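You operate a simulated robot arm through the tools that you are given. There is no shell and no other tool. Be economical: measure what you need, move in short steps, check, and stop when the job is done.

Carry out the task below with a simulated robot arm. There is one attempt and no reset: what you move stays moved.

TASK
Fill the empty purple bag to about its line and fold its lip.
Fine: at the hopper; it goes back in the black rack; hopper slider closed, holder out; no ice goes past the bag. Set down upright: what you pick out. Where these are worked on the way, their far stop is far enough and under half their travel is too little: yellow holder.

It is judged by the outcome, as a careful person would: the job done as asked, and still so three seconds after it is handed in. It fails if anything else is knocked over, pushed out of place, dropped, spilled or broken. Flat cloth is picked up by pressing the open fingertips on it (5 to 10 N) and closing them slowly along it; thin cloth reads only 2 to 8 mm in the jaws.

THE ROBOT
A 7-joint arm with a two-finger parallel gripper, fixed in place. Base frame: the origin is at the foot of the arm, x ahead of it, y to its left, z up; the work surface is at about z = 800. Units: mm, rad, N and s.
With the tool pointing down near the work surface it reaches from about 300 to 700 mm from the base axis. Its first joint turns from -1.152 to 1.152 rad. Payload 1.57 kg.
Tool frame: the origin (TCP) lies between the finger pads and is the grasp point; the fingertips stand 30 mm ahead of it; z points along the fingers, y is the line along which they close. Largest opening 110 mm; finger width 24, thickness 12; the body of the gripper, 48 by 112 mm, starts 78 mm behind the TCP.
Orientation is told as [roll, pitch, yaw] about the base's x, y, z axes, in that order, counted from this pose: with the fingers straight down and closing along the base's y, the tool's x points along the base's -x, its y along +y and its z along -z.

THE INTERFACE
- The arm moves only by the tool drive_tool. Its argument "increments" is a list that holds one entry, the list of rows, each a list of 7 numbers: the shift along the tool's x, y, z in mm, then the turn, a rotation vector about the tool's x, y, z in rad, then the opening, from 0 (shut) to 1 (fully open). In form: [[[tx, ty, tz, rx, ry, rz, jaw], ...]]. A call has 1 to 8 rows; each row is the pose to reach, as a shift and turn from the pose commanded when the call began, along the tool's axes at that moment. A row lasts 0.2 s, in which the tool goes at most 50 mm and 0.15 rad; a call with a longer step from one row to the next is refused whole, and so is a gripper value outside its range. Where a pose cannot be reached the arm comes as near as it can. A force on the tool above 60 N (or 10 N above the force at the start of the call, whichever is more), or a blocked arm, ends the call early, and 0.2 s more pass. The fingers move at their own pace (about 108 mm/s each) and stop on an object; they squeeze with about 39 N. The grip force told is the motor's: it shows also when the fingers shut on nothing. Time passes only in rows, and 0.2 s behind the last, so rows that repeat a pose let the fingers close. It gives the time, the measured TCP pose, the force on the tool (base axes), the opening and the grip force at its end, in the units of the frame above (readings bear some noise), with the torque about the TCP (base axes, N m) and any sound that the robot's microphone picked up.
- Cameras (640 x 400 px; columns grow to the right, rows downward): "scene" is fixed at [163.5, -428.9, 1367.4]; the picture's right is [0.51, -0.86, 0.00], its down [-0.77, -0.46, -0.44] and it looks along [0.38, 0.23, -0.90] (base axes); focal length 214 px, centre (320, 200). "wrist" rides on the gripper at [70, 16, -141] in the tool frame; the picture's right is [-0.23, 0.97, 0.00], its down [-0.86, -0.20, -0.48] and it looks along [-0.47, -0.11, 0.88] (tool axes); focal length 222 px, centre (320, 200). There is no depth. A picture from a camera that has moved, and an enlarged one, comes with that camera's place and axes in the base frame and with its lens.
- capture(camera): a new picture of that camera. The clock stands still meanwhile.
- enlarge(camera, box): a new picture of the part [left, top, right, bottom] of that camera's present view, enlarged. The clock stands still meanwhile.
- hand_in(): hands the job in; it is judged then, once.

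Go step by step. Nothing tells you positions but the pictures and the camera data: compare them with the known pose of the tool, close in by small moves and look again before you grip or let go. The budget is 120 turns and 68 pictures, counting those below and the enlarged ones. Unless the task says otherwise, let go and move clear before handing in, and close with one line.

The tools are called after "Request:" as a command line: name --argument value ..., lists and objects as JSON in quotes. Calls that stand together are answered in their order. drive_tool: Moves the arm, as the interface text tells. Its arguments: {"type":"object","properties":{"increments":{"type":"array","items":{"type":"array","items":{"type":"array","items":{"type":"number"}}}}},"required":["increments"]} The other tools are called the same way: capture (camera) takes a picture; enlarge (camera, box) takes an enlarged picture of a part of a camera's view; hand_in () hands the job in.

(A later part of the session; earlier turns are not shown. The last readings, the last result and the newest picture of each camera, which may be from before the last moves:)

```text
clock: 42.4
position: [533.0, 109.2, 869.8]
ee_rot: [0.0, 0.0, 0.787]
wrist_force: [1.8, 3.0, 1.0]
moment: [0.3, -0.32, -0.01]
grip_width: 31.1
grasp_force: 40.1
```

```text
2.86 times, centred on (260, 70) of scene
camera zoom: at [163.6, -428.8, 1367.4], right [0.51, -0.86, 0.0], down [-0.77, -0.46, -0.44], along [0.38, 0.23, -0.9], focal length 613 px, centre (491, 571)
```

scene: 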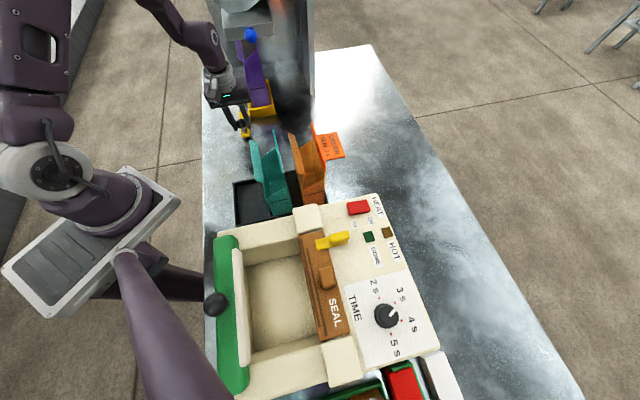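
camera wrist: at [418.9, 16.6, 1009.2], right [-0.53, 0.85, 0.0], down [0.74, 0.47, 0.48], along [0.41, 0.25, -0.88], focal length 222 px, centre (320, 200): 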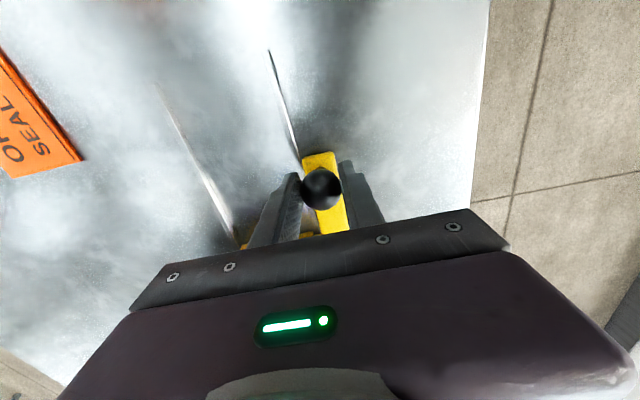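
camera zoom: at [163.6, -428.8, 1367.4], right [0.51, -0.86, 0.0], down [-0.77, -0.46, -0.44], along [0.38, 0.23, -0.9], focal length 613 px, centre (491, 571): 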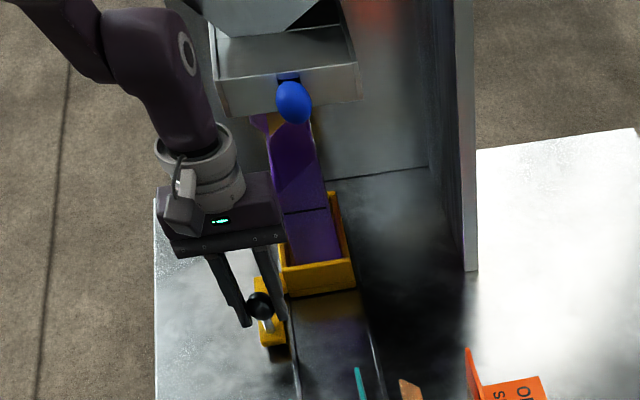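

At u≈454 the wrist gets near the slide box, so I'll let go, step back behind the ball and push it with closed fingertips for the remainder.

Request:
drive_tool --increments '[[[0, 0, 0, 0, 0, 0, 0.35], [0, 0, 0, 0, 0, 0, 0.55], [0, 0, 0, 0, 0, 0, 0.55], [15, 0, -4, 0, 0, 0, 0.55], [32, 0, -8, 0, 0, 0, 0.55], [38, 0, -8, 0, 0, 0, 0.3], [38, 0, -8, 0, 0, 0, 0.0], [38, 0, -8, 0, 0, 0, 0.0]]]'

Request:
drive_tool --increments '[[[-6, 0, 0, 0, 0, 0, 0], [-12, 0, 0, 0, 0, 0, 0], [-18, 0, 0, 0, 0, 0, 0], [-22, 0, 0, 0, 0, 0, 0], [-26, 0, 0, 0, 0, 0, 0], [-30, 0, 0, 0, 0, 0, 0], [-30, 0, 0, 0, 0, 0, 0]]]'

Request:
enlarge --camera "scene" --box '[200, 0, 320, 140]'

```text
clock: 44.2
position: [506.5, 82.2, 876.6]
ee_rot: [-0.001, 0.0, 0.787]
wrist_force: [1.2, -0.7, -0.5]
moment: [0.0, -0.01, 0.02]
grip_width: 0.0
grasp_force: 21.3
```

```text
clock: 45.4
position: [518.6, 92.4, 874.8]
ee_rot: [0.006, 0.027, 0.78]
wrist_force: [-7.2, -6.8, 2.3]
moment: [-0.12, 0.07, 0.01]
grip_width: 0.0
grasp_force: 21.2
stopped in row 6: the force on the tool passed its limit at 64 N (the readings are from after the stop); the commanded pose is now the measured one
```

```text
2.86 times, centred on (260, 70) of scene
camera zoom: at [163.4, -429.0, 1367.4], right [0.51, -0.86, 0.0], down [-0.77, -0.46, -0.44], along [0.38, 0.23, -0.9], focal length 613 px, centre (491, 571)
```

zoom: 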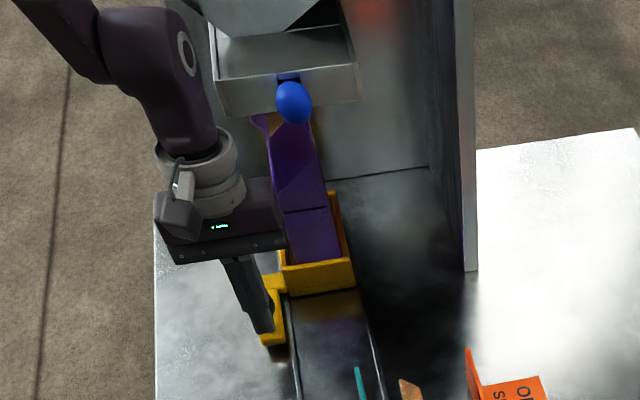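

The holder is at its far stop (64 N resistance, bag upright under the outlet). Now I'll back off and go up in front of the blue slider knob, leaning the tool back from the hopper.

Request:
drive_tool --increments '[[[20, 0, -10, 0, 0, 0, 0], [30, 0, -50, 0, 0, 0, 0.3], [30, 0, -95, 0, 0, 0, 0.6], [30, 0, -140, 0, 0, 0, 0.6], [30, -30, -175, 0, 0, 0, 0.6], [30, -60, -205, 0, -0.13, 0, 0.6], [30, -97, -225, 0, -0.26, 0, 0.6], [30, -97, -225, 0, -0.4, 0, 0.6]]]'

Request:
capture --camera "wrist"

Request:
enlarge --camera "scene" --box '[190, 0, 320, 130]'

```text
clock: 47.2
position: [570.9, 8.5, 1102.2]
ee_rot: [0.005, -0.378, 0.782]
wrist_force: [-0.1, 0.5, -0.5]
moment: [0.03, 0.02, 0.02]
grip_width: 65.8
grasp_force: 0.0
```

```text
26 pictures are left
camera wrist: at [477.0, -63.9, 1207.6], right [-0.54, 0.84, 0.09], down [0.58, 0.29, 0.76], along [0.61, 0.46, -0.64], focal length 222 px, centre (320, 200)
```

wrist: 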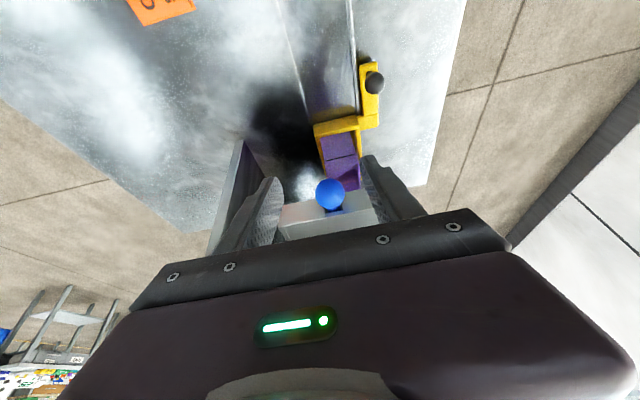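

```text
3.08 times, centred on (255, 65) of scene
camera zoom: at [163.6, -428.9, 1367.4], right [0.51, -0.86, 0.0], down [-0.77, -0.46, -0.44], along [0.38, 0.23, -0.9], focal length 660 px, centre (520, 615)
```

zoom: 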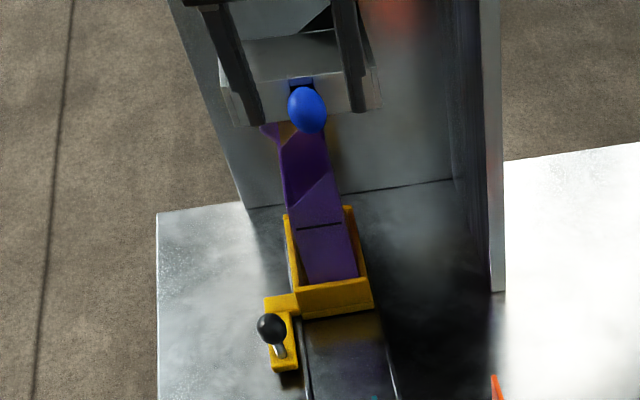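

The knob is at u≈471, v≈397, z≈1052, between the open fingers. Closing in on it.

Request:
drive_tool --increments '[[[-6, 0, 13, 0, 0, 0, 0.6], [-12, 0, 26, 0, 0, 0, 0.6], [-18, 0, 39, 0, 0, 0, 0.6], [-24, 0, 52, 0, 0, 0, 0.6], [-29, 0, 62, 0, 0, 0, 0.6], [-29, 0, 62, 0, 0, 0, 0.6]]]'

Request:
enlarge --camera "wrist" --box '[220, 90, 440, 220]'

Request:
enlarge --camera "scene" --box '[200, 0, 310, 80]'

```text
clock: 48.6
position: [606.7, 43.5, 1053.4]
ee_rot: [0.003, -0.376, 0.781]
wrist_force: [0.0, 0.1, 0.5]
moment: [0.01, -0.04, 0.01]
grip_width: 66.1
grasp_force: 0.1
```

```text
2.91 times, centred on (330, 155) of wrist
camera zoom: at [512.7, -28.8, 1158.9], right [-0.54, 0.84, 0.09], down [0.58, 0.29, 0.76], along [0.61, 0.46, -0.65], focal length 646 px, centre (291, 331)
```

zoom: 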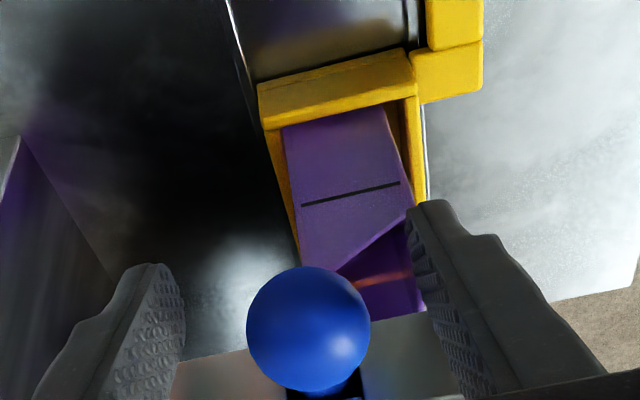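

```text
5.00 times, centred on (255, 40) of scene
camera zoom: at [163.6, -428.9, 1367.4], right [0.51, -0.86, 0.0], down [-0.77, -0.46, -0.44], along [0.38, 0.23, -0.9], focal length 1072 px, centre (645, 1000)
```

zoom: 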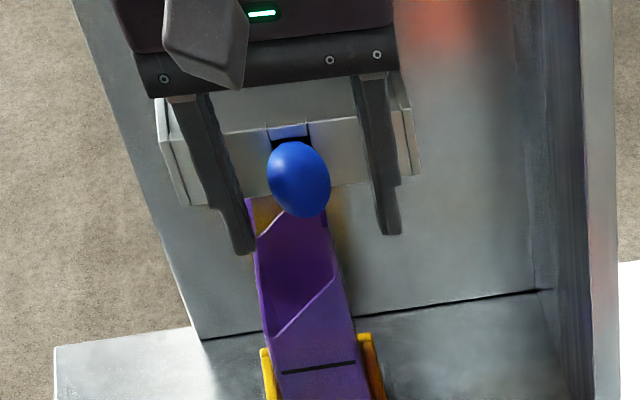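

Very good view of knob and bag. Moving 7 mm further onto the knob and gripping.

Request:
drive_tool --increments '[[[-3, 0, 1, 0, 0, 0, 0.6], [-7, 0, 3, 0, 0, 0, 0.5], [-7, 0, 3, 0, 0, 0, 0.35], [-7, 0, 3, 0, 0, 0, 0.2], [-7, 0, 3, 0, 0, 0, 0.2], [-7, 0, 3, 0, 0, 0, 0.2]]]'

```text
clock: 50.0
position: [611.0, 49.9, 1053.1]
ee_rot: [0.009, -0.375, 0.781]
wrist_force: [-20.2, 14.8, 1.3]
moment: [-0.07, 0.14, 0.1]
grip_width: 31.2
grasp_force: 39.9
```

Gripped (31 mm). The clock stands still between calls, so I'll pull the slider out in small steps and look each time.

Request:
drive_tool --increments '[[[0, 1.5, 0, 0, 0, 0, 0.2], [4.5, 1.5, -2, 0, 0, 0, 0.2], [9.3, 1.5, -3.7, 0, 0, 0, 0.2]]]'

Request:
enlarge --camera "wrist" --box '[220, 90, 440, 220]'

```text
clock: 50.8
position: [602.9, 44.1, 1053.5]
ee_rot: [0.004, -0.376, 0.781]
wrist_force: [-12.1, 15.0, -6.1]
moment: [-0.03, -0.09, 0.05]
grip_width: 31.2
grasp_force: 39.8
```

```text
2.91 times, centred on (330, 155) of wrist
camera zoom: at [509.3, -28.7, 1158.8], right [-0.54, 0.84, 0.09], down [0.58, 0.29, 0.76], along [0.61, 0.46, -0.65], focal length 646 px, centre (291, 331)
```

zoom: 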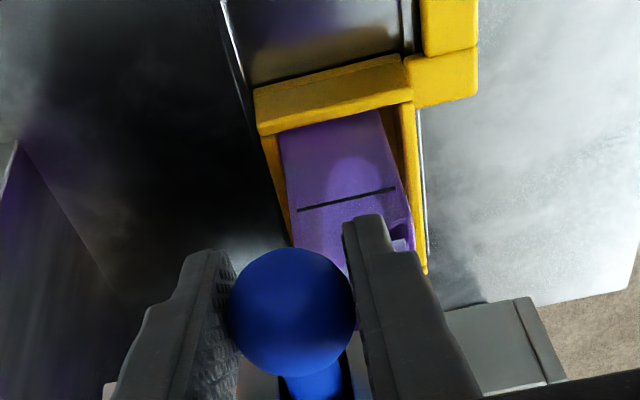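

Request:
enlarge --camera "scene" --box '[225, 20, 295, 90]'

```text
5.71 times, centred on (260, 55) of scene
camera zoom: at [163.3, -428.4, 1367.6], right [0.51, -0.86, 0.0], down [-0.77, -0.46, -0.44], along [0.38, 0.23, -0.9], focal length 1226 px, centre (663, 1029)
```

zoom: 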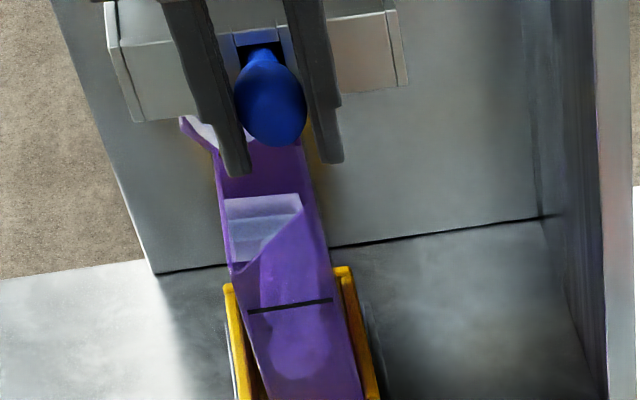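

Ice is visible in the bag already; I'll close the slider right away and inspect before adding more.

Request:
drive_tool --increments '[[[-10.5, 0.5, 4.2, 0, 0, 0, 0.2], [-11, 0.5, 4.4, 0, 0, 0, 0.2]]]'

Request:
enlarge --camera "scene" --box '[225, 20, 295, 90]'

```text
clock: 51.4
position: [611.3, 50.7, 1053.5]
ee_rot: [0.007, -0.372, 0.778]
wrist_force: [-27.1, 4.4, -7.9]
moment: [0.22, -0.27, -0.01]
grip_width: 31.1
grasp_force: 40.2
```

```text
5.71 times, centred on (260, 55) of scene
camera zoom: at [162.9, -428.7, 1367.6], right [0.51, -0.86, 0.0], down [-0.77, -0.46, -0.44], along [0.38, 0.23, -0.9], focal length 1226 px, centre (663, 1029)
```

zoom: 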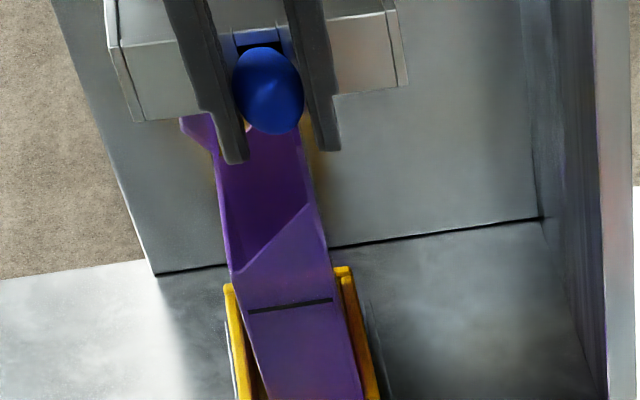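

That was only the falling stream; with the slider shut the level is still below what I can see. I'll open the same amount for about a second and close again in one call.

Request:
drive_tool --increments '[[[9.8, 0.5, -4, 0, 0, 0, 0.2], [9.8, 0.5, -4, 0, 0, 0, 0.2], [9.8, 0.5, -4, 0, 0, 0, 0.2], [9.8, 0.5, -4, 0, 0, 0, 0.2], [9.8, 0.5, -4, 0, 0, 0, 0.2]]]'

Request:
enlarge --camera "scene" --box '[225, 20, 295, 90]'

```text
clock: 52.6
position: [603.1, 43.7, 1052.7]
ee_rot: [0.007, -0.372, 0.781]
wrist_force: [-9.7, 10.5, -20.4]
moment: [0.17, -0.18, -0.07]
grip_width: 31.1
grasp_force: 40.3
```

```text
5.71 times, centred on (260, 55) of scene
camera zoom: at [163.6, -428.5, 1367.5], right [0.51, -0.86, 0.0], down [-0.77, -0.46, -0.44], along [0.38, 0.23, -0.9], focal length 1226 px, centre (663, 1029)
```

zoom: 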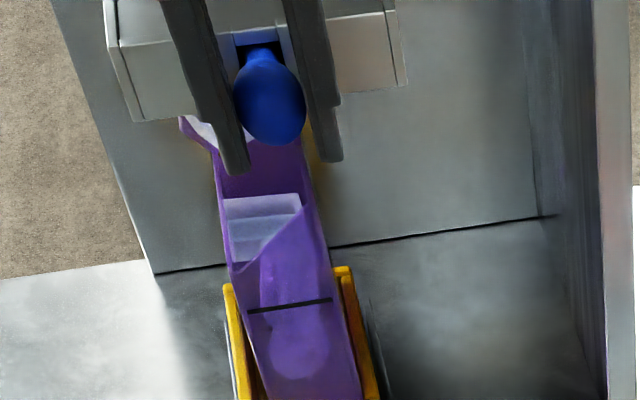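

Request:
drive_tool --increments '[[[-9.8, 0, 4, 0, 0, 0, 0.2], [-9.8, 0, 4, 0, 0, 0, 0.2], [-9.8, 0, 4, 0, 0, 0, 0.2]]]'

Request:
enlarge --camera "scene" --box '[225, 20, 295, 90]'

Request:
enlarge --camera "wrist" --box '[290, 110, 390, 210]'

```text
clock: 53.4
position: [611.3, 50.0, 1053.5]
ee_rot: [0.006, -0.374, 0.779]
wrist_force: [-17.9, 1.5, -13.5]
moment: [-0.18, 0.18, -0.07]
grip_width: 31.1
grasp_force: 40.0
```

```text
5.71 times, centred on (260, 55) of scene
camera zoom: at [163.3, -428.8, 1367.5], right [0.51, -0.86, 0.0], down [-0.77, -0.46, -0.44], along [0.38, 0.23, -0.9], focal length 1226 px, centre (663, 1029)
```

zoom: 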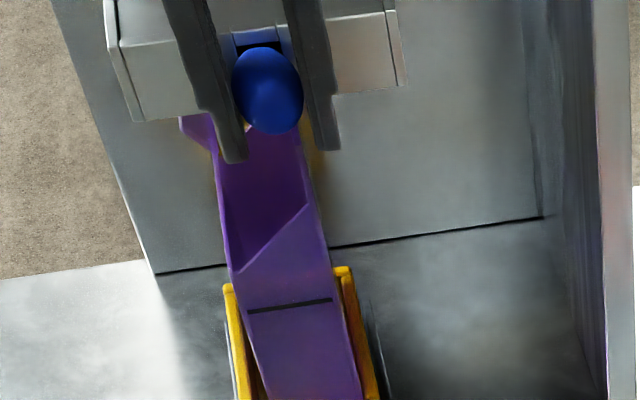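

```text
4.00 times, centred on (340, 160) of wrist
camera zoom: at [516.8, -21.2, 1159.4], right [-0.54, 0.84, 0.09], down [0.58, 0.29, 0.76], along [0.61, 0.46, -0.65], focal length 888 px, centre (240, 360)
```

zoom: 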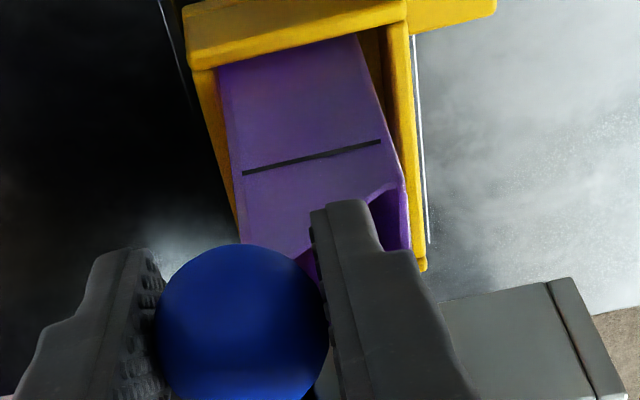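

No level visible yet through the translucent wall, so the flow is slow at this opening. Opening the same amount for longer, watching the pale column through the wall.

Request:
drive_tool --increments '[[[9.8, 0.5, -4, 0, 0, 0, 0.2], [9.8, 0.5, -4, 0, 0, 0, 0.2], [9.8, 0.5, -4, 0, 0, 0, 0.2], [9.8, 0.5, -4, 0, 0, 0, 0.2], [9.8, 0.5, -4, 0, 0, 0, 0.2], [9.8, 0.5, -4, 0, 0, 0, 0.2], [9.8, 0.5, -4, 0, 0, 0, 0.2], [9.8, 0.5, -4, 0, 0, 0, 0.2]]]'

Request:
enlarge --camera "scene" --box '[235, 40, 295, 100]'

```text
clock: 55.2
position: [603.3, 44.3, 1054.8]
ee_rot: [0.006, -0.377, 0.78]
wrist_force: [1.4, -2.7, -12.6]
moment: [-0.18, 0.14, 0.01]
grip_width: 31.0
grasp_force: 39.8
```

```text
6.67 times, centred on (265, 70) of scene
camera zoom: at [163.9, -428.9, 1367.4], right [0.51, -0.86, 0.0], down [-0.77, -0.46, -0.44], along [0.38, 0.23, -0.9], focal length 1430 px, centre (687, 1067)
```

zoom: 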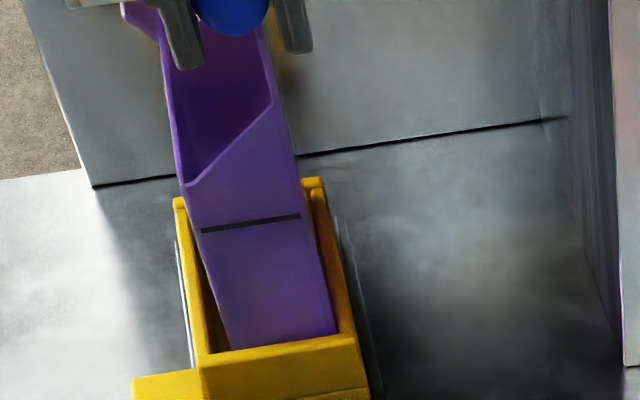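

No stream at this position now — likely just at the opening threshold. Opening 3 mm more and looking.

Request:
drive_tool --increments '[[[2.8, 0, -1.1, 0, 0, 0, 0.2]]]'

Request:
enlarge --camera "scene" --box '[225, 25, 305, 105]'

```text
clock: 55.6
position: [602.6, 42.1, 1053.5]
ee_rot: [0.005, -0.376, 0.781]
wrist_force: [2.7, -0.8, -11.2]
moment: [-0.25, 0.22, 0.01]
grip_width: 31.2
grasp_force: 39.9
```

```text
5.00 times, centred on (265, 65) of scene
camera zoom: at [163.9, -428.9, 1367.4], right [0.51, -0.86, 0.0], down [-0.77, -0.46, -0.44], along [0.38, 0.23, -0.9], focal length 1072 px, centre (595, 875)
```

zoom: 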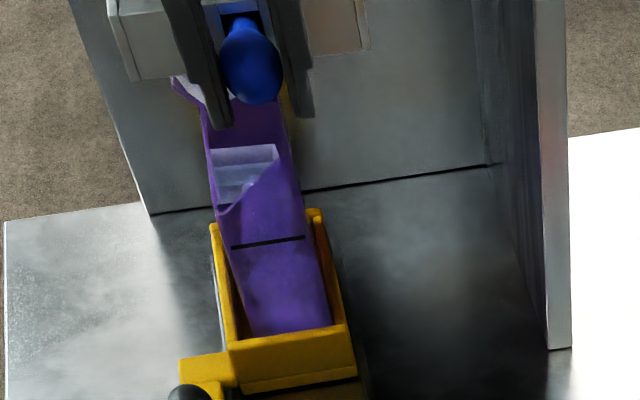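

Ice flows again. Holding about 0.8 s then looking closely.

Request:
drive_tool --increments '[[[0, 0, 0, 0, 0, 0, 0.2], [0, 0, 0, 0, 0, 0, 0.2], [0, 0, 0, 0, 0, 0, 0.2]]]'

Request:
enlarge --camera "scene" --box '[240, 45, 280, 95]'

```text
clock: 56.4
position: [603.4, 41.5, 1053.4]
ee_rot: [0.006, -0.377, 0.78]
wrist_force: [2.4, -2.3, -7.6]
moment: [-0.01, 0.0, -0.01]
grip_width: 31.0
grasp_force: 39.9
```

```text
8.00 times, centred on (260, 70) of scene
camera zoom: at [163.8, -428.9, 1367.4], right [0.51, -0.86, 0.0], down [-0.77, -0.46, -0.44], along [0.38, 0.23, -0.9], focal length 1716 px, centre (800, 1240)
```

zoom: 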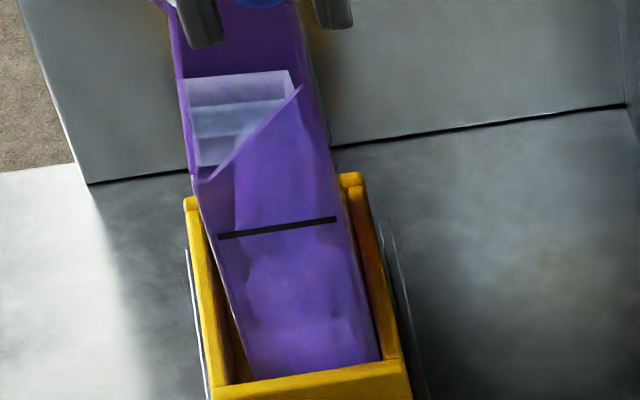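

The pile is visible through the wall, roughly halfway to the line. Another 0.6 s.

Request:
drive_tool --increments '[[[0, 0, 0, 0, 0, 0, 0.2], [0, 0, 0, 0, 0, 0, 0.2]]]'

Request:
enlarge --camera "scene" --box '[240, 45, 280, 95]'

```text
clock: 57.0
position: [602.2, 43.1, 1052.8]
ee_rot: [0.006, -0.375, 0.78]
wrist_force: [3.7, -3.3, -4.1]
moment: [0.01, 0.01, -0.02]
grip_width: 31.1
grasp_force: 39.9
```

```text
8.00 times, centred on (260, 70) of scene
camera zoom: at [163.7, -429.0, 1367.4], right [0.51, -0.86, 0.0], down [-0.77, -0.46, -0.44], along [0.38, 0.23, -0.9], focal length 1716 px, centre (800, 1240)
```

zoom: 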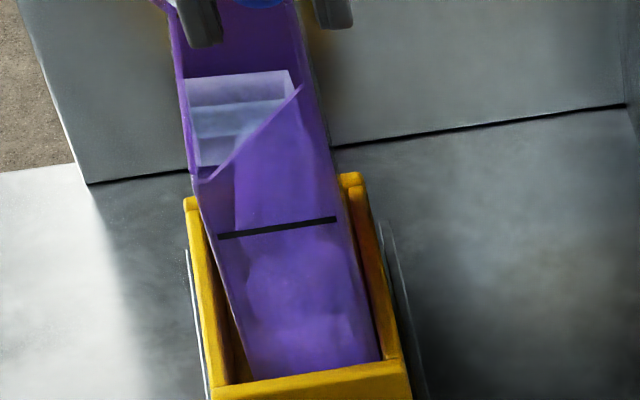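

The level rises slowly. Holding 1.8 s more.

Request:
drive_tool --increments '[[[0, 0, 0, 0, 0, 0, 0.2], [0, 0, 0, 0, 0, 0, 0.2], [0, 0, 0, 0, 0, 0, 0.2], [0, 0, 0, 0, 0, 0, 0.2], [0, 0, 0, 0, 0, 0, 0.2], [0, 0, 0, 0, 0, 0, 0.2], [0, 0, 0, 0, 0, 0, 0.2], [0, 0, 0, 0, 0, 0, 0.2]]]'

Request:
enlarge --camera "scene" --box '[240, 45, 280, 95]'

```text
clock: 58.8
position: [601.2, 41.8, 1053.9]
ee_rot: [0.005, -0.375, 0.781]
wrist_force: [4.8, -5.2, 0.1]
moment: [-0.01, -0.01, -0.01]
grip_width: 31.0
grasp_force: 40.3
```

```text
8.00 times, centred on (260, 70) of scene
camera zoom: at [163.7, -429.0, 1367.4], right [0.51, -0.86, 0.0], down [-0.77, -0.46, -0.44], along [0.38, 0.23, -0.9], focal length 1716 px, centre (800, 1240)
```

zoom: 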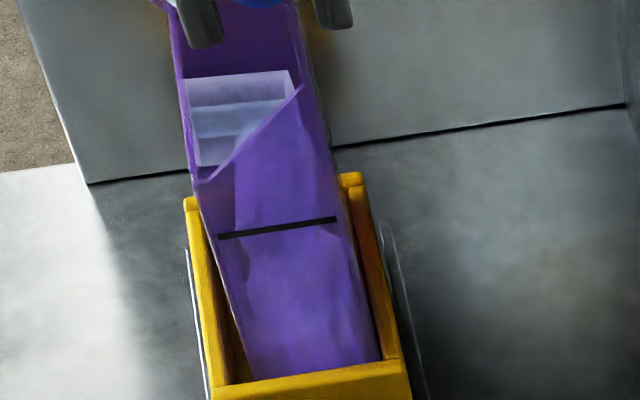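

The pale area is getting nearer the line; closing to read the level without the stream.

Request:
drive_tool --increments '[[[-12.6, 0, 5.1, 0, 0, 0, 0.2], [-12.6, 0, 5.1, 0, 0, 0, 0.2], [-12.6, 0, 5.1, 0, 0, 0, 0.2]]]'

Request:
enlarge --camera "scene" --box '[240, 45, 280, 95]'

```text
clock: 59.6
position: [610.9, 50.6, 1054.4]
ee_rot: [0.004, -0.374, 0.78]
wrist_force: [-3.9, -11.5, 11.6]
moment: [-0.19, 0.25, -0.11]
grip_width: 31.1
grasp_force: 40.2
```

```text
8.00 times, centred on (260, 70) of scene
camera zoom: at [163.2, -429.2, 1367.4], right [0.51, -0.86, 0.0], down [-0.77, -0.46, -0.44], along [0.38, 0.23, -0.9], focal length 1716 px, centre (800, 1240)
```

zoom: 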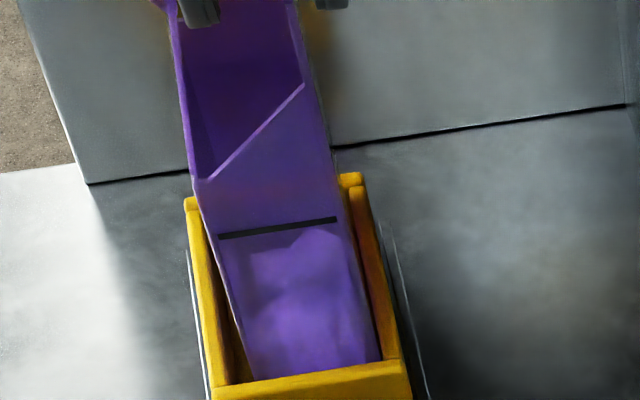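

Through the wall I judge the heap to be still well under the line (the far surface sits low). Opening for about 5 s more, then closing to read it.

Request:
drive_tool --increments '[[[12.6, 0, -5.1, 0, 0, 0, 0.2], [12.6, 0, -5.1, 0, 0, 0, 0.2], [12.6, 0, -5.1, 0, 0, 0, 0.2], [12.6, 0, -5.1, 0, 0, 0, 0.2], [12.6, 0, -5.1, 0, 0, 0, 0.2], [12.6, 0, -5.1, 0, 0, 0, 0.2], [12.6, 0, -5.1, 0, 0, 0, 0.2], [12.6, 0, -5.1, 0, 0, 0, 0.2]]]'

Request:
drive_tool --increments '[[[0, 0, 0, 0, 0, 0, 0.2], [0, 0, 0, 0, 0, 0, 0.2], [0, 0, 0, 0, 0, 0, 0.2], [0, 0, 0, 0, 0, 0, 0.2], [0, 0, 0, 0, 0, 0, 0.2], [0, 0, 0, 0, 0, 0, 0.2]]]'

Request:
enlarge --camera "scene" --box '[240, 45, 280, 95]'

```text
clock: 61.4
position: [601.2, 41.9, 1055.0]
ee_rot: [0.005, -0.375, 0.779]
wrist_force: [-1.1, 1.5, 7.9]
moment: [-0.08, 0.09, 0.02]
grip_width: 31.0
grasp_force: 40.2
```

```text
clock: 62.8
position: [600.7, 42.8, 1055.2]
ee_rot: [0.007, -0.375, 0.779]
wrist_force: [-3.0, 3.6, 4.8]
moment: [0.03, -0.02, 0.01]
grip_width: 31.2
grasp_force: 39.6
```

```text
8.00 times, centred on (260, 70) of scene
camera zoom: at [163.3, -428.8, 1367.5], right [0.51, -0.86, 0.0], down [-0.77, -0.46, -0.44], along [0.38, 0.23, -0.9], focal length 1716 px, centre (800, 1240)
```

zoom: 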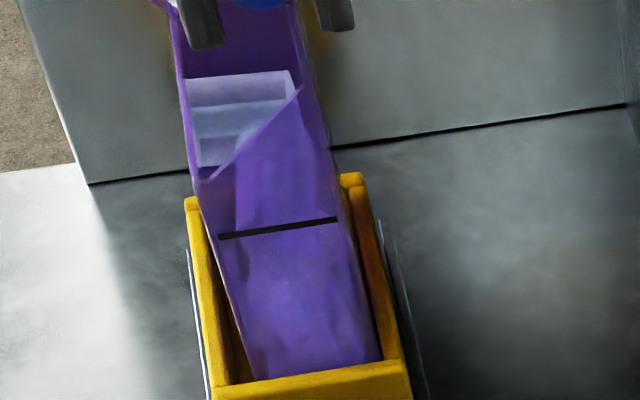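

Still below the line by my projection (the far edge of the ice is seen low through the near wall). Another 3.4 s, then closing to check.

Request:
drive_tool --increments '[[[0, 0, 0, 0, 0, 0, 0.2], [0, 0, 0, 0, 0, 0, 0.2], [0, 0, 0, 0, 0, 0, 0.2], [0, 0, 0, 0, 0, 0, 0.2], [0, 0, 0, 0, 0, 0, 0.2], [0, 0, 0, 0, 0, 0, 0.2], [0, 0, 0, 0, 0, 0, 0.2], [0, 0, 0, 0, 0, 0, 0.2]]]'

Request:
drive_tool --increments '[[[0, 0, 0, 0, 0, 0, 0.2], [0, 0, 0, 0, 0, 0, 0.2], [0, 0, 0, 0, 0, 0, 0.2], [0, 0, 0, 0, 0, 0, 0.2], [-12.6, 0, 5.1, 0, 0, 0, 0.2], [-12.6, 0, 5.1, 0, 0, 0, 0.2], [-12.6, 0, 5.1, 0, 0, 0, 0.2]]]'

Request:
enlarge --camera "scene" --box '[240, 45, 280, 95]'

```text
clock: 64.6
position: [600.8, 40.9, 1053.8]
ee_rot: [0.006, -0.375, 0.78]
wrist_force: [-5.0, 4.9, 1.7]
moment: [0.02, 0.03, -0.01]
grip_width: 31.0
grasp_force: 39.7
```

```text
clock: 66.2
position: [611.7, 50.7, 1054.9]
ee_rot: [0.003, -0.376, 0.78]
wrist_force: [-23.0, -1.0, 18.4]
moment: [-0.35, 0.52, 0.01]
grip_width: 31.2
grasp_force: 40.0
```

```text
8.00 times, centred on (260, 70) of scene
camera zoom: at [162.5, -428.9, 1367.5], right [0.51, -0.86, 0.0], down [-0.77, -0.46, -0.44], along [0.38, 0.23, -0.9], focal length 1716 px, centre (800, 1240)
```

zoom: 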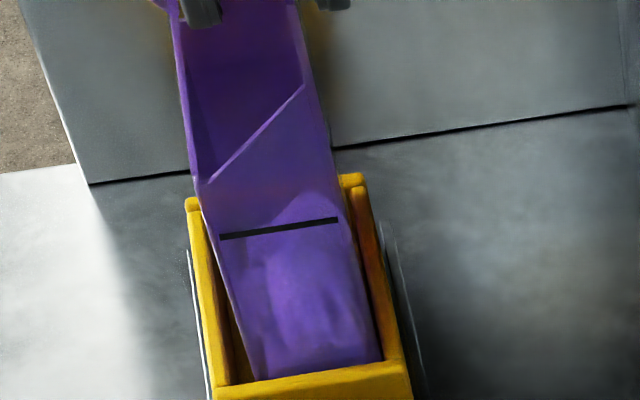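

The level is consistently rising about 3.4 mm/s; I estimate z≈848 versus the line at ≈888, so roughly 12 s more. Running about 9 s and re-reading.

Request:
drive_tool --increments '[[[12.6, 0, -5.1, 0, 0, 0, 0.2], [12.6, 0, -5.1, 0, 0, 0, 0.2], [12.6, 0, -5.1, 0, 0, 0, 0.2], [12.6, 0, -5.1, 0, 0, 0, 0.2], [12.6, 0, -5.1, 0, 0, 0, 0.2], [12.6, 0, -5.1, 0, 0, 0, 0.2], [12.6, 0, -5.1, 0, 0, 0, 0.2], [12.6, 0, -5.1, 0, 0, 0, 0.2]]]'

Request:
drive_tool --increments '[[[0, 0, 0, 0, 0, 0, 0.2], [0, 0, 0, 0, 0, 0, 0.2], [0, 0, 0, 0, 0, 0, 0.2], [0, 0, 0, 0, 0, 0, 0.2], [0, 0, 0, 0, 0, 0, 0.2], [0, 0, 0, 0, 0, 0, 0.2], [0, 0, 0, 0, 0, 0, 0.2], [0, 0, 0, 0, 0, 0, 0.2]]]'

Request:
drive_tool --increments '[[[0, 0, 0, 0, 0, 0, 0.2], [0, 0, 0, 0, 0, 0, 0.2], [0, 0, 0, 0, 0, 0, 0.2], [0, 0, 0, 0, 0, 0, 0.2], [0, 0, 0, 0, 0, 0, 0.2], [0, 0, 0, 0, 0, 0, 0.2], [0, 0, 0, 0, 0, 0, 0.2], [0, 0, 0, 0, 0, 0, 0.2]]]'

Request:
enlarge --camera "scene" --box '[240, 45, 280, 95]'

```text
clock: 68.0
position: [601.8, 40.8, 1053.7]
ee_rot: [0.004, -0.375, 0.781]
wrist_force: [-3.4, 2.8, 6.8]
moment: [-0.1, 0.13, 0.01]
grip_width: 30.9
grasp_force: 40.1
```

```text
clock: 69.8
position: [601.9, 41.6, 1052.3]
ee_rot: [0.007, -0.375, 0.779]
wrist_force: [-1.6, 1.2, 6.2]
moment: [0.02, -0.01, -0.04]
grip_width: 31.2
grasp_force: 40.3
```

```text
clock: 71.6
position: [601.9, 41.4, 1053.5]
ee_rot: [0.005, -0.375, 0.78]
wrist_force: [-0.9, 0.6, 5.3]
moment: [0.0, -0.07, -0.01]
grip_width: 31.3
grasp_force: 40.5
```

```text
8.00 times, centred on (260, 70) of scene
camera zoom: at [163.4, -428.9, 1367.5], right [0.51, -0.86, 0.0], down [-0.77, -0.46, -0.44], along [0.38, 0.23, -0.9], focal length 1716 px, centre (800, 1240)
```

zoom: 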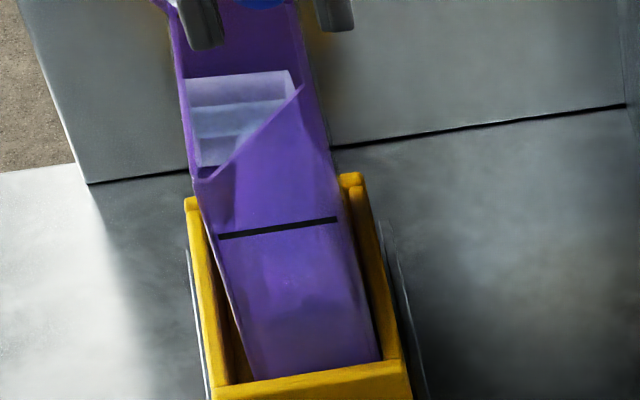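

A near-wall contact level is now visible (about row 305 vs line row 228), matching my rate. About 7–10 s remain; running 5.4 s then looking.

Request:
drive_tool --increments '[[[0, 0, 0, 0, 0, 0, 0.2], [0, 0, 0, 0, 0, 0, 0.2], [0, 0, 0, 0, 0, 0, 0.2], [0, 0, 0, 0, 0, 0, 0.2], [0, 0, 0, 0, 0, 0, 0.2], [0, 0, 0, 0, 0, 0, 0.2], [0, 0, 0, 0, 0, 0, 0.2], [0, 0, 0, 0, 0, 0, 0.2]]]'

Request:
drive_tool --increments '[[[0, 0, 0, 0, 0, 0, 0.2], [0, 0, 0, 0, 0, 0, 0.2], [0, 0, 0, 0, 0, 0, 0.2], [0, 0, 0, 0, 0, 0, 0.2], [0, 0, 0, 0, 0, 0, 0.2], [0, 0, 0, 0, 0, 0, 0.2], [0, 0, 0, 0, 0, 0, 0.2], [0, 0, 0, 0, 0, 0, 0.2]]]'

Request:
drive_tool --increments '[[[0, 0, 0, 0, 0, 0, 0.2], [0, 0, 0, 0, 0, 0, 0.2], [0, 0, 0, 0, 0, 0, 0.2], [0, 0, 0, 0, 0, 0, 0.2], [0, 0, 0, 0, 0, 0, 0.2], [-12.6, 0, 5.1, 0, 0, 0, 0.2], [-12.6, 0, 5.1, 0, 0, 0, 0.2], [-12.6, 0, 5.1, 0, 0, 0, 0.2]]]'

Request:
enlarge --camera "scene" --box '[240, 45, 280, 95]'

```text
clock: 73.4
position: [601.6, 40.2, 1054.4]
ee_rot: [0.006, -0.375, 0.781]
wrist_force: [0.1, 0.3, 4.6]
moment: [-0.02, -0.01, -0.03]
grip_width: 31.0
grasp_force: 39.2
```

```text
clock: 75.2
position: [601.6, 42.1, 1053.0]
ee_rot: [0.007, -0.376, 0.781]
wrist_force: [-1.2, 0.8, 3.1]
moment: [-0.01, 0.04, 0.04]
grip_width: 31.2
grasp_force: 39.9
```

```text
clock: 77.0
position: [610.1, 50.7, 1054.4]
ee_rot: [0.004, -0.373, 0.778]
wrist_force: [-13.6, -4.1, 10.3]
moment: [-0.36, 0.44, -0.04]
grip_width: 31.3
grasp_force: 39.8
```

```text
8.00 times, centred on (260, 70) of scene
camera zoom: at [163.0, -429.0, 1367.5], right [0.51, -0.86, 0.0], down [-0.77, -0.46, -0.44], along [0.38, 0.23, -0.9], focal length 1716 px, centre (800, 1240)
```

zoom: 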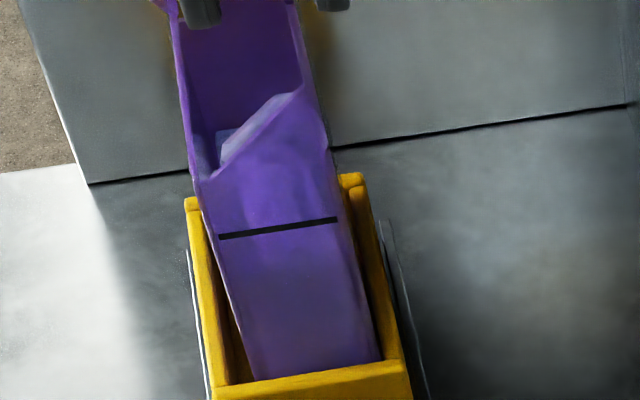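

The ice surface now meets about the line. Making sure the slider is fully shut, then releasing the knob and backing away.

Request:
drive_tool --increments '[[[-2, 0, 0.8, 0, 0, 0, 0.2], [-2, 0, 0.8, 0, 0, 0, 0.2], [-1, 0, 0.4, 0, 0, 0, 0.35], [-1, 0, 0.4, 0, 0, 0, 0.6], [-1, 0, 0.4, 0, 0, 0, 0.6]]]'

Request:
drive_tool --increments '[[[15, 0, -12, 0, 0, 0, 0.6], [40, 0, -30, 0, 0, 0, 0.6], [75, 0, -45, 0, 0.09, 0, 0.55], [105, 0, -45, 0, 0.18, 0, 0.55], [125, 25, -45, 0, 0.27, 0, 0.55], [130, 60, -45, 0, 0.375, 0, 0.55], [130, 96, -45, 0, 0.375, 0, 0.55]]]'

```text
clock: 78.2
position: [612.7, 49.3, 1053.6]
ee_rot: [0.005, -0.374, 0.78]
wrist_force: [-1.9, -22.7, -9.9]
moment: [-0.74, -0.09, 0.22]
grip_width: 52.5
grasp_force: 0.1
```

```text
clock: 79.8
position: [444.8, 24.1, 1048.4]
ee_rot: [0.004, 0.0, 0.782]
wrist_force: [-0.1, -0.2, 0.2]
moment: [-0.01, 0.01, 0.03]
grip_width: 60.5
grasp_force: 0.1
```

Now back to the holder knob: descending behind it and sliding the open fingers around it.

Request:
drive_tool --increments '[[[-30, -1, 40, 0, 0, 0, 0.55], [-60, -3, 85, 0, 0, 0, 0.55], [-60, -3, 130, 0, 0, 0, 0.55], [-60, -3, 165, 0, 0, 0, 0.55], [-60, -3, 178, 0, 0, 0, 0.55], [-60, -3, 178, 0, 0, 0, 0.55]]]'

Request:
drive_tool --increments '[[[-20, 0, 0, 0, 0, 0, 0.55], [-40, 0, 0, 0, 0, 0, 0.55], [-55, 0, 0, 0, 0, 0, 0.55], [-62, 0, 0, 0, 0, 0, 0.55], [-62, 0, 0, 0, 0, 0, 0.55]]]'

Request:
enlarge --camera "wrist" --box '[220, 90, 440, 220]'

```text
refused: row 2 steps farther than a row can; nothing moved
```

```text
clock: 81.0
position: [490.8, 67.7, 1048.2]
ee_rot: [0.006, 0.0, 0.781]
wrist_force: [-0.6, 0.1, 0.0]
moment: [-0.01, -0.02, 0.01]
grip_width: 60.5
grasp_force: 0.1
```

```text
2.91 times, centred on (330, 155) of wrist
camera zoom: at [429.4, 29.0, 1188.1], right [-0.53, 0.85, 0.0], down [0.75, 0.46, 0.48], along [0.4, 0.25, -0.88], focal length 646 px, centre (291, 331)
```

zoom: 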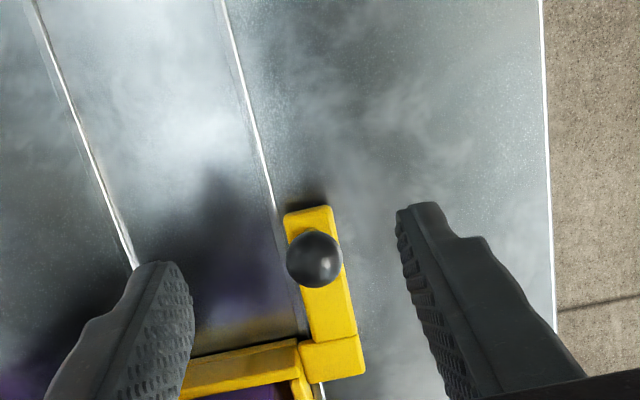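

The first row was refused but the second was harmless. The knob is at u≈456, v≈302; descending behind it and sliding in.

Request:
drive_tool --increments '[[[0, -2, 40, 0, 0, 0, 0.55], [0, -2, 85, 0, 0, 0, 0.55], [0, -2, 130, 0, 0, 0, 0.55], [0, -2, 165, 0, 0, 0, 0.55], [0, -2, 178, 0, 0, 0, 0.55], [0, -2, 178, 0, 0, 0, 0.55]]]'

Request:
drive_tool --increments '[[[-20, 0, 0, 0, 0, 0, 0.55], [-40, 0, 0, 0, 0, 0, 0.55], [-54, 0, 0, 0, 0, 0, 0.55], [-58, 0, 0, 0, 0, 0, 0.55], [-58, 0, 0, 0, 0, 0, 0.4], [-58, 0, 0, 0, 0, 0, 0.2], [-58, 0, 0, 0, 0, 0, 0.2], [-58, 0, 0, 0, 0, 0, 0.2]]]'

```text
clock: 82.4
position: [490.8, 65.5, 870.9]
ee_rot: [0.006, 0.0, 0.781]
wrist_force: [0.0, -0.5, 1.0]
moment: [0.01, -0.01, -0.03]
grip_width: 60.3
grasp_force: 0.0
```

```text
clock: 84.2
position: [531.8, 108.1, 868.9]
ee_rot: [0.004, 0.0, 0.782]
wrist_force: [-3.0, 4.9, -0.8]
moment: [0.11, 0.02, 0.05]
grip_width: 31.1
grasp_force: 39.2
```

Knob gripped. Pulling the holder out gently.

Request:
drive_tool --increments '[[[3, 0, 0, 0, 0, 0, 0.2], [9, 0, 0, 0, 0, 0, 0.2], [17, 0, 0, 0, 0, 0, 0.2], [26, 0, 0, 0, 0, 0, 0.2], [35, 0, 0, 0, 0, 0, 0.2], [43, 0, 0, 0, 0, 0, 0.2], [49, 0, 0, 0, 0, 0, 0.2], [52, 0, 0, 0, 0, 0, 0.2]]]'

Request:
drive_tool --increments '[[[3, 0, 0, 0, 0, 0, 0.2], [9, 0, 0, 0, 0, 0, 0.2], [17, 0, 0, 0, 0, 0, 0.2], [26, 0, 0, 0, 0, 0, 0.2], [35, 0, 0, 0, 0, 0, 0.2], [43, 0, 0, 0, 0, 0, 0.2], [49, 0, 0, 0, 0, 0, 0.2], [52, 0, 0, 0, 0, 0, 0.2]]]'

```text
clock: 86.0
position: [495.4, 71.5, 870.3]
ee_rot: [0.005, -0.001, 0.782]
wrist_force: [-7.1, 7.9, -32.1]
moment: [-0.21, 0.28, 0.08]
grip_width: 31.2
grasp_force: 40.2
```

```text
clock: 87.8
position: [459.4, 34.4, 870.2]
ee_rot: [0.006, -0.001, 0.782]
wrist_force: [-5.6, 6.9, -19.9]
moment: [0.46, -0.4, 0.07]
grip_width: 31.2
grasp_force: 40.0
```

Request:
drive_tool --increments '[[[3, 0.5, 1, 0, 0, 0, 0.2], [9, 0.5, 1, 0, 0, 0, 0.2], [17, 0.5, 1, 0, 0, 0, 0.2], [26, 0.5, 1, 0, 0, 0, 0.2], [35, 0.5, 1, 0, 0, 0, 0.2], [43, 0.5, 1, 0, 0, 0, 0.2], [49, 0.5, 1, 0, 0, 0, 0.2], [52, 0.5, 1, 0, 0, 0, 0.2]]]'

Request:
drive_tool --increments '[[[3, 0, 0, 0, 0, 0, 0.2], [9, 0, 0, 0, 0, 0, 0.2], [17, 0, 0, 0, 0, 0, 0.2], [26, 0, 0, 0, 0, 0, 0.2], [35, 0, 0, 0, 0, 0, 0.2], [43, 0, 0, 0, 0, 0, 0.2], [49, 0, 0, 0, 0, 0, 0.2], [52, 0, 0, 0, 0, 0, 0.2]]]'

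Request:
drive_tool --increments '[[[3, 0, 0, 0, 0, 0, 0.2], [8, 0, 0, 0, 0, 0, 0.2], [13, 0, 0, 0, 0, 0, 0.2], [18, 0, 0, 0, 0, 0, 0.2], [23, 0, 0, 0, 0, 0, 0.2], [26, 0, 0, 0, 0, 0, 0.2], [28, 0, 0, 0, 0, 0, 0.2]]]'

```text
clock: 89.6
position: [421.8, -2.5, 868.5]
ee_rot: [0.005, 0.001, 0.782]
wrist_force: [2.3, -0.4, 13.5]
moment: [-0.02, -0.12, -0.15]
grip_width: 31.2
grasp_force: 39.6
```

```text
clock: 91.4
position: [385.4, -38.6, 869.1]
ee_rot: [0.004, -0.002, 0.782]
wrist_force: [15.9, -14.3, -2.6]
moment: [-0.32, -0.05, -0.21]
grip_width: 31.1
grasp_force: 40.3
```

```text
clock: 93.0
position: [365.6, -58.7, 869.8]
ee_rot: [0.006, -0.001, 0.78]
wrist_force: [17.7, -19.9, -18.4]
moment: [-0.09, -0.33, -0.24]
grip_width: 31.2
grasp_force: 39.4
```

The holder is back out (u≈217). Releasing, rising, and returning over the bag's wall where I let it go.

Request:
drive_tool --increments '[[[0, -1, 0, 0, 0, 0, 0.3], [0, -1, 0, 0, 0, 0, 0.55], [0, -1, 0, 0, 0, 0, 0.55], [0, -1, -45, 0, 0, 0, 0.55], [0, -1, -90, 0, 0, 0, 0.55], [0, -1, -135, 0, 0, 0, 0.4], [0, -1, -180, 0, 0, 0, 0.25], [0, -1, -215, 0, 0, 0, 0.25]]]'

Request:
drive_tool --increments '[[[-30, -20, 0, 0, 0, -0.003, 0.25], [-60, -45, 0, 0, 0, -0.005, 0.25], [-90, -70, 0, 0, 0, -0.005, 0.25], [-120, -90, 0, 0, 0, -0.005, 0.25], [-150, -100, 0, 0, 0, -0.005, 0.25], [-152, -100, 0, 0, 0, -0.005, 0.25], [-152, -100, 0, 0, 0, -0.005, 0.25]]]'

Request:
capture --camera "wrist"

```text
clock: 94.8
position: [364.0, -60.6, 1086.3]
ee_rot: [0.006, 0.001, 0.781]
wrist_force: [-0.4, 0.4, -0.9]
moment: [0.03, -0.01, 0.01]
grip_width: 27.4
grasp_force: 0.1
```

```text
clock: 96.4
position: [543.5, -24.5, 1083.6]
ee_rot: [0.004, 0.001, 0.787]
wrist_force: [-0.2, -0.2, -0.9]
moment: [0.03, 0.01, 0.01]
grip_width: 27.5
grasp_force: 0.0
```

```text
5 pictures are left
camera wrist: at [483.8, -63.6, 1224.7], right [-0.53, 0.85, 0.0], down [0.75, 0.46, 0.48], along [0.4, 0.26, -0.88], focal length 222 px, centre (320, 200)
```

wrist: 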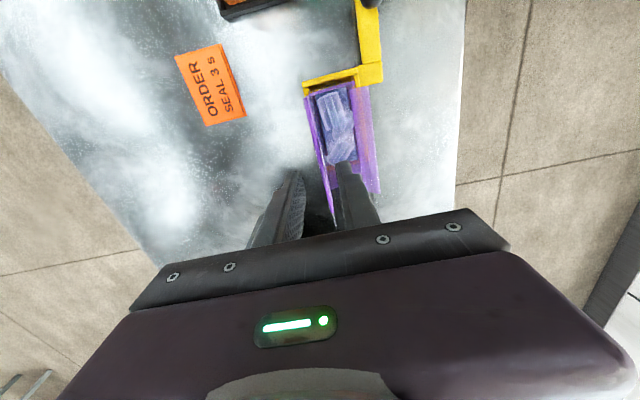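

The bag has ice up to around its line, and its lip lies between the fingertips. Descending and gripping the wall.

Request:
drive_tool --increments '[[[-2, 0.5, 25, 0, 0, 0, 0.25], [-2, 0.5, 50, 0, 0, 0, 0.25], [-2, 0.5, 75, 0, 0, 0, 0.25], [-2, 0.5, 100, 0, 0, 0, 0.25], [-2, 0.5, 111, 0, 0, 0, 0.25], [-2, 0.5, 111, 0, 0, 0, 0.25]]]'

Request:
drive_tool --increments '[[[0, 0, 0, 0, 0, 0, 0.15], [0, 0, 0, 0, 0, 0, 0.08], [0, 0, 0, 0, 0, 0, 0], [0, 0, 0, 0, 0, 0, 0], [0, 0, 0, 0, 0, 0, 0], [0, 0, -5, 0, 0, 0, 0], [0, 0, -12, 0, 0, 0, 0], [0, 0, -12, 0, 0, 0, 0]]]'

```text
clock: 97.8
position: [544.9, -23.5, 972.7]
ee_rot: [0.006, 0.0, 0.787]
wrist_force: [0.5, -0.1, 0.1]
moment: [0.02, 0.0, 0.0]
grip_width: 27.3
grasp_force: 0.1
```

```text
clock: 99.6
position: [545.1, -23.4, 985.6]
ee_rot: [0.005, 0.001, 0.788]
wrist_force: [0.0, 0.4, -2.9]
moment: [-0.05, -0.07, -0.01]
grip_width: 3.7
grasp_force: 24.9
```

Bag lifted (≈3–4 N of ice). Raising it and carrying it back to its rack slot, shifting sideways before reaching the teal bag.

Request:
drive_tool --increments '[[[0, 0, -20, 0, 0, 0, 0], [0, 0, -45, 0, 0, 0, 0], [0, 0, -75, 0, 0, 0, 0], [0, 0, -105, 0, 0, 0, 0], [15, 12, -112, 0, 0, 0, 0], [35, 30, -112, 0, 0, 0, 0], [60, 52, -112, 0, 0, 0, 0], [75, 66, -112, 0, 0, 0, 0]]]'

Request:
drive_tool --increments '[[[15, 11, 0, 0, 0, 0, 0], [35, 20, 0, 0, 0, 0, 0], [65, 23.4, 0, 0, 0, 0, 0], [95, 23.4, 0, 0, 0, 0, 0], [125, 23.4, 0, 0, 0, 0, 0], [152, 23.4, 0, 0, 0, 0, 0], [170, 23.4, 0, 0, 0, 0, 0], [175.6, 23.4, 0, 0, 0, 0, 0]]]'

Request:
drive_tool --increments '[[[0, 0, 20, 0, 0, 0, 0], [0, 0, 45, 0, 0, 0, 0], [0, 0, 66, 0, 0, 0, 0], [0, 0, 66, 0, 0, 0, 0]]]'

Request:
enlarge --camera "scene" --box '[190, 100, 310, 225]'

```text
clock: 101.4
position: [444.6, -27.7, 1096.0]
ee_rot: [0.005, 0.001, 0.787]
wrist_force: [-0.8, -0.3, -3.9]
moment: [-0.05, -0.05, -0.01]
grip_width: 4.0
grasp_force: 24.6
```

```text
clock: 103.2
position: [306.2, -135.8, 1097.1]
ee_rot: [0.005, -0.001, 0.787]
wrist_force: [0.0, -0.4, -2.5]
moment: [-0.01, -0.05, 0.01]
grip_width: 3.9
grasp_force: 24.3
```

```text
clock: 104.2
position: [304.2, -138.3, 1032.1]
ee_rot: [0.006, 0.001, 0.787]
wrist_force: [-0.5, 0.7, -3.3]
moment: [0.0, -0.03, 0.0]
grip_width: 3.8
grasp_force: 25.3
```

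```text
3.20 times, centred on (250, 162) of scene
camera zoom: at [163.6, -428.9, 1367.4], right [0.51, -0.86, 0.0], down [-0.77, -0.46, -0.44], along [0.38, 0.23, -0.9], focal length 686 px, centre (544, 320)
```

zoom: 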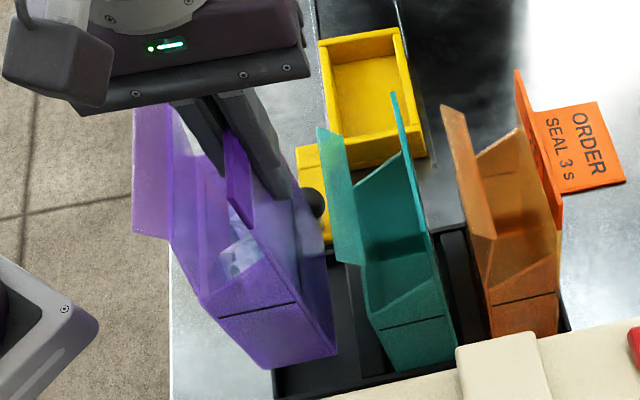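

The ice is right around the line. The bag bottom is ~4 mm too far −v for the slot; correcting and lowering in.

Request:
drive_tool --increments '[[[0, -4, 0, 0, 0, 0, 0], [0, -4, 8, 0, 0, 0, 0], [0, -4, 18, 0, 0, 0, 0], [0, -4, 28, 0, 0, 0, 0], [0, -4, 38, 0, 0, 0, 0], [0, -4, 48, 0, 0, 0, 0], [0, -4, 56, 0, 0, 0, 0], [0, -4, 56, 0, 0, 0, 0]]]'

```text
clock: 106.0
position: [307.2, -139.1, 975.9]
ee_rot: [0.005, 0.0, 0.787]
wrist_force: [-0.2, 0.6, -3.8]
moment: [-0.07, -0.03, -0.03]
grip_width: 3.6
grasp_force: 24.5
```

Request:
drive_tool --increments '[[[0, 0, 3, 0, 0, 0, 0], [0, 0, 6, 0, 0, 0, 0], [0, 0, 8, 0, 0, 0, 0], [0, 0, 8, 0, 0, 0, 0]]]'

Request:
drive_tool --increments '[[[0, 0, 1, 0, 0, 0, 0], [0, 0, 2, 0, 0, 0, 0], [0, 0, 2, 0, 0, 0, 0]]]'

```text
clock: 107.0
position: [306.3, -138.5, 967.4]
ee_rot: [0.006, 0.001, 0.789]
wrist_force: [-0.7, 0.9, -2.4]
moment: [-0.01, -0.05, -0.01]
grip_width: 3.9
grasp_force: 24.8
```

```text
clock: 107.8
position: [308.4, -138.5, 965.6]
ee_rot: [0.004, -0.002, 0.787]
wrist_force: [-0.2, 1.9, 13.1]
moment: [0.19, 0.04, -0.11]
grip_width: 4.0
grasp_force: 24.1
```

Set down in the rack. Releasing, rising, then going to the outer side of the lip with closed fingers.

Request:
drive_tool --increments '[[[0, 0, -1, 0, 0, 0, 0.08], [0, 0, -1, 0, 0, 0, 0.16], [0, 0, -1, 0, 0, 0, 0.25], [0, 0, -1, 0, 0, 0, 0.25], [0, 0, -30, 0, 0, 0, 0.25], [0, 0, -60, 0, 0, 0, 0.25], [0, 0, -90, 0, 0, 0, 0.25], [0, 0, -110, 0, 0, 0, 0.25]]]'

Request:
drive_tool --increments '[[[0, -12, 0, 0, 0, 0, 0.1], [0, -24, 0, 0, 0, 0, 0], [0, -24, 0, 0, 0, 0, 0], [0, -24, 0, 0, 0, 0, 0]]]'

Request:
enlarge --camera "wrist" --box '[180, 60, 460, 235]'

```text
clock: 109.6
position: [308.3, -139.4, 1076.2]
ee_rot: [0.004, 0.0, 0.787]
wrist_force: [-0.4, 1.2, -0.8]
moment: [-0.02, 0.02, 0.02]
grip_width: 27.4
grasp_force: 0.0
```

```text
clock: 110.6
position: [324.6, -157.1, 1073.7]
ee_rot: [0.005, -0.001, 0.788]
wrist_force: [0.3, -0.5, 0.0]
moment: [0.0, 0.0, 0.0]
grip_width: 0.0
grasp_force: 21.4
```

```text
2.29 times, centred on (320, 148) of wrist
camera zoom: at [264.8, -195.4, 1215.5], right [-0.53, 0.85, 0.0], down [0.75, 0.46, 0.48], along [0.4, 0.26, -0.88], focal length 508 px, centre (320, 320)
```

zoom: 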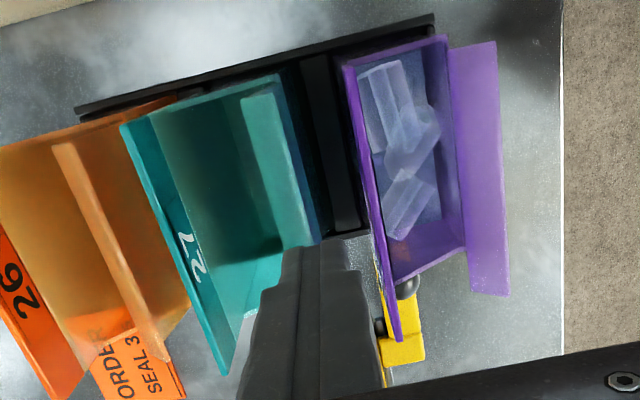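

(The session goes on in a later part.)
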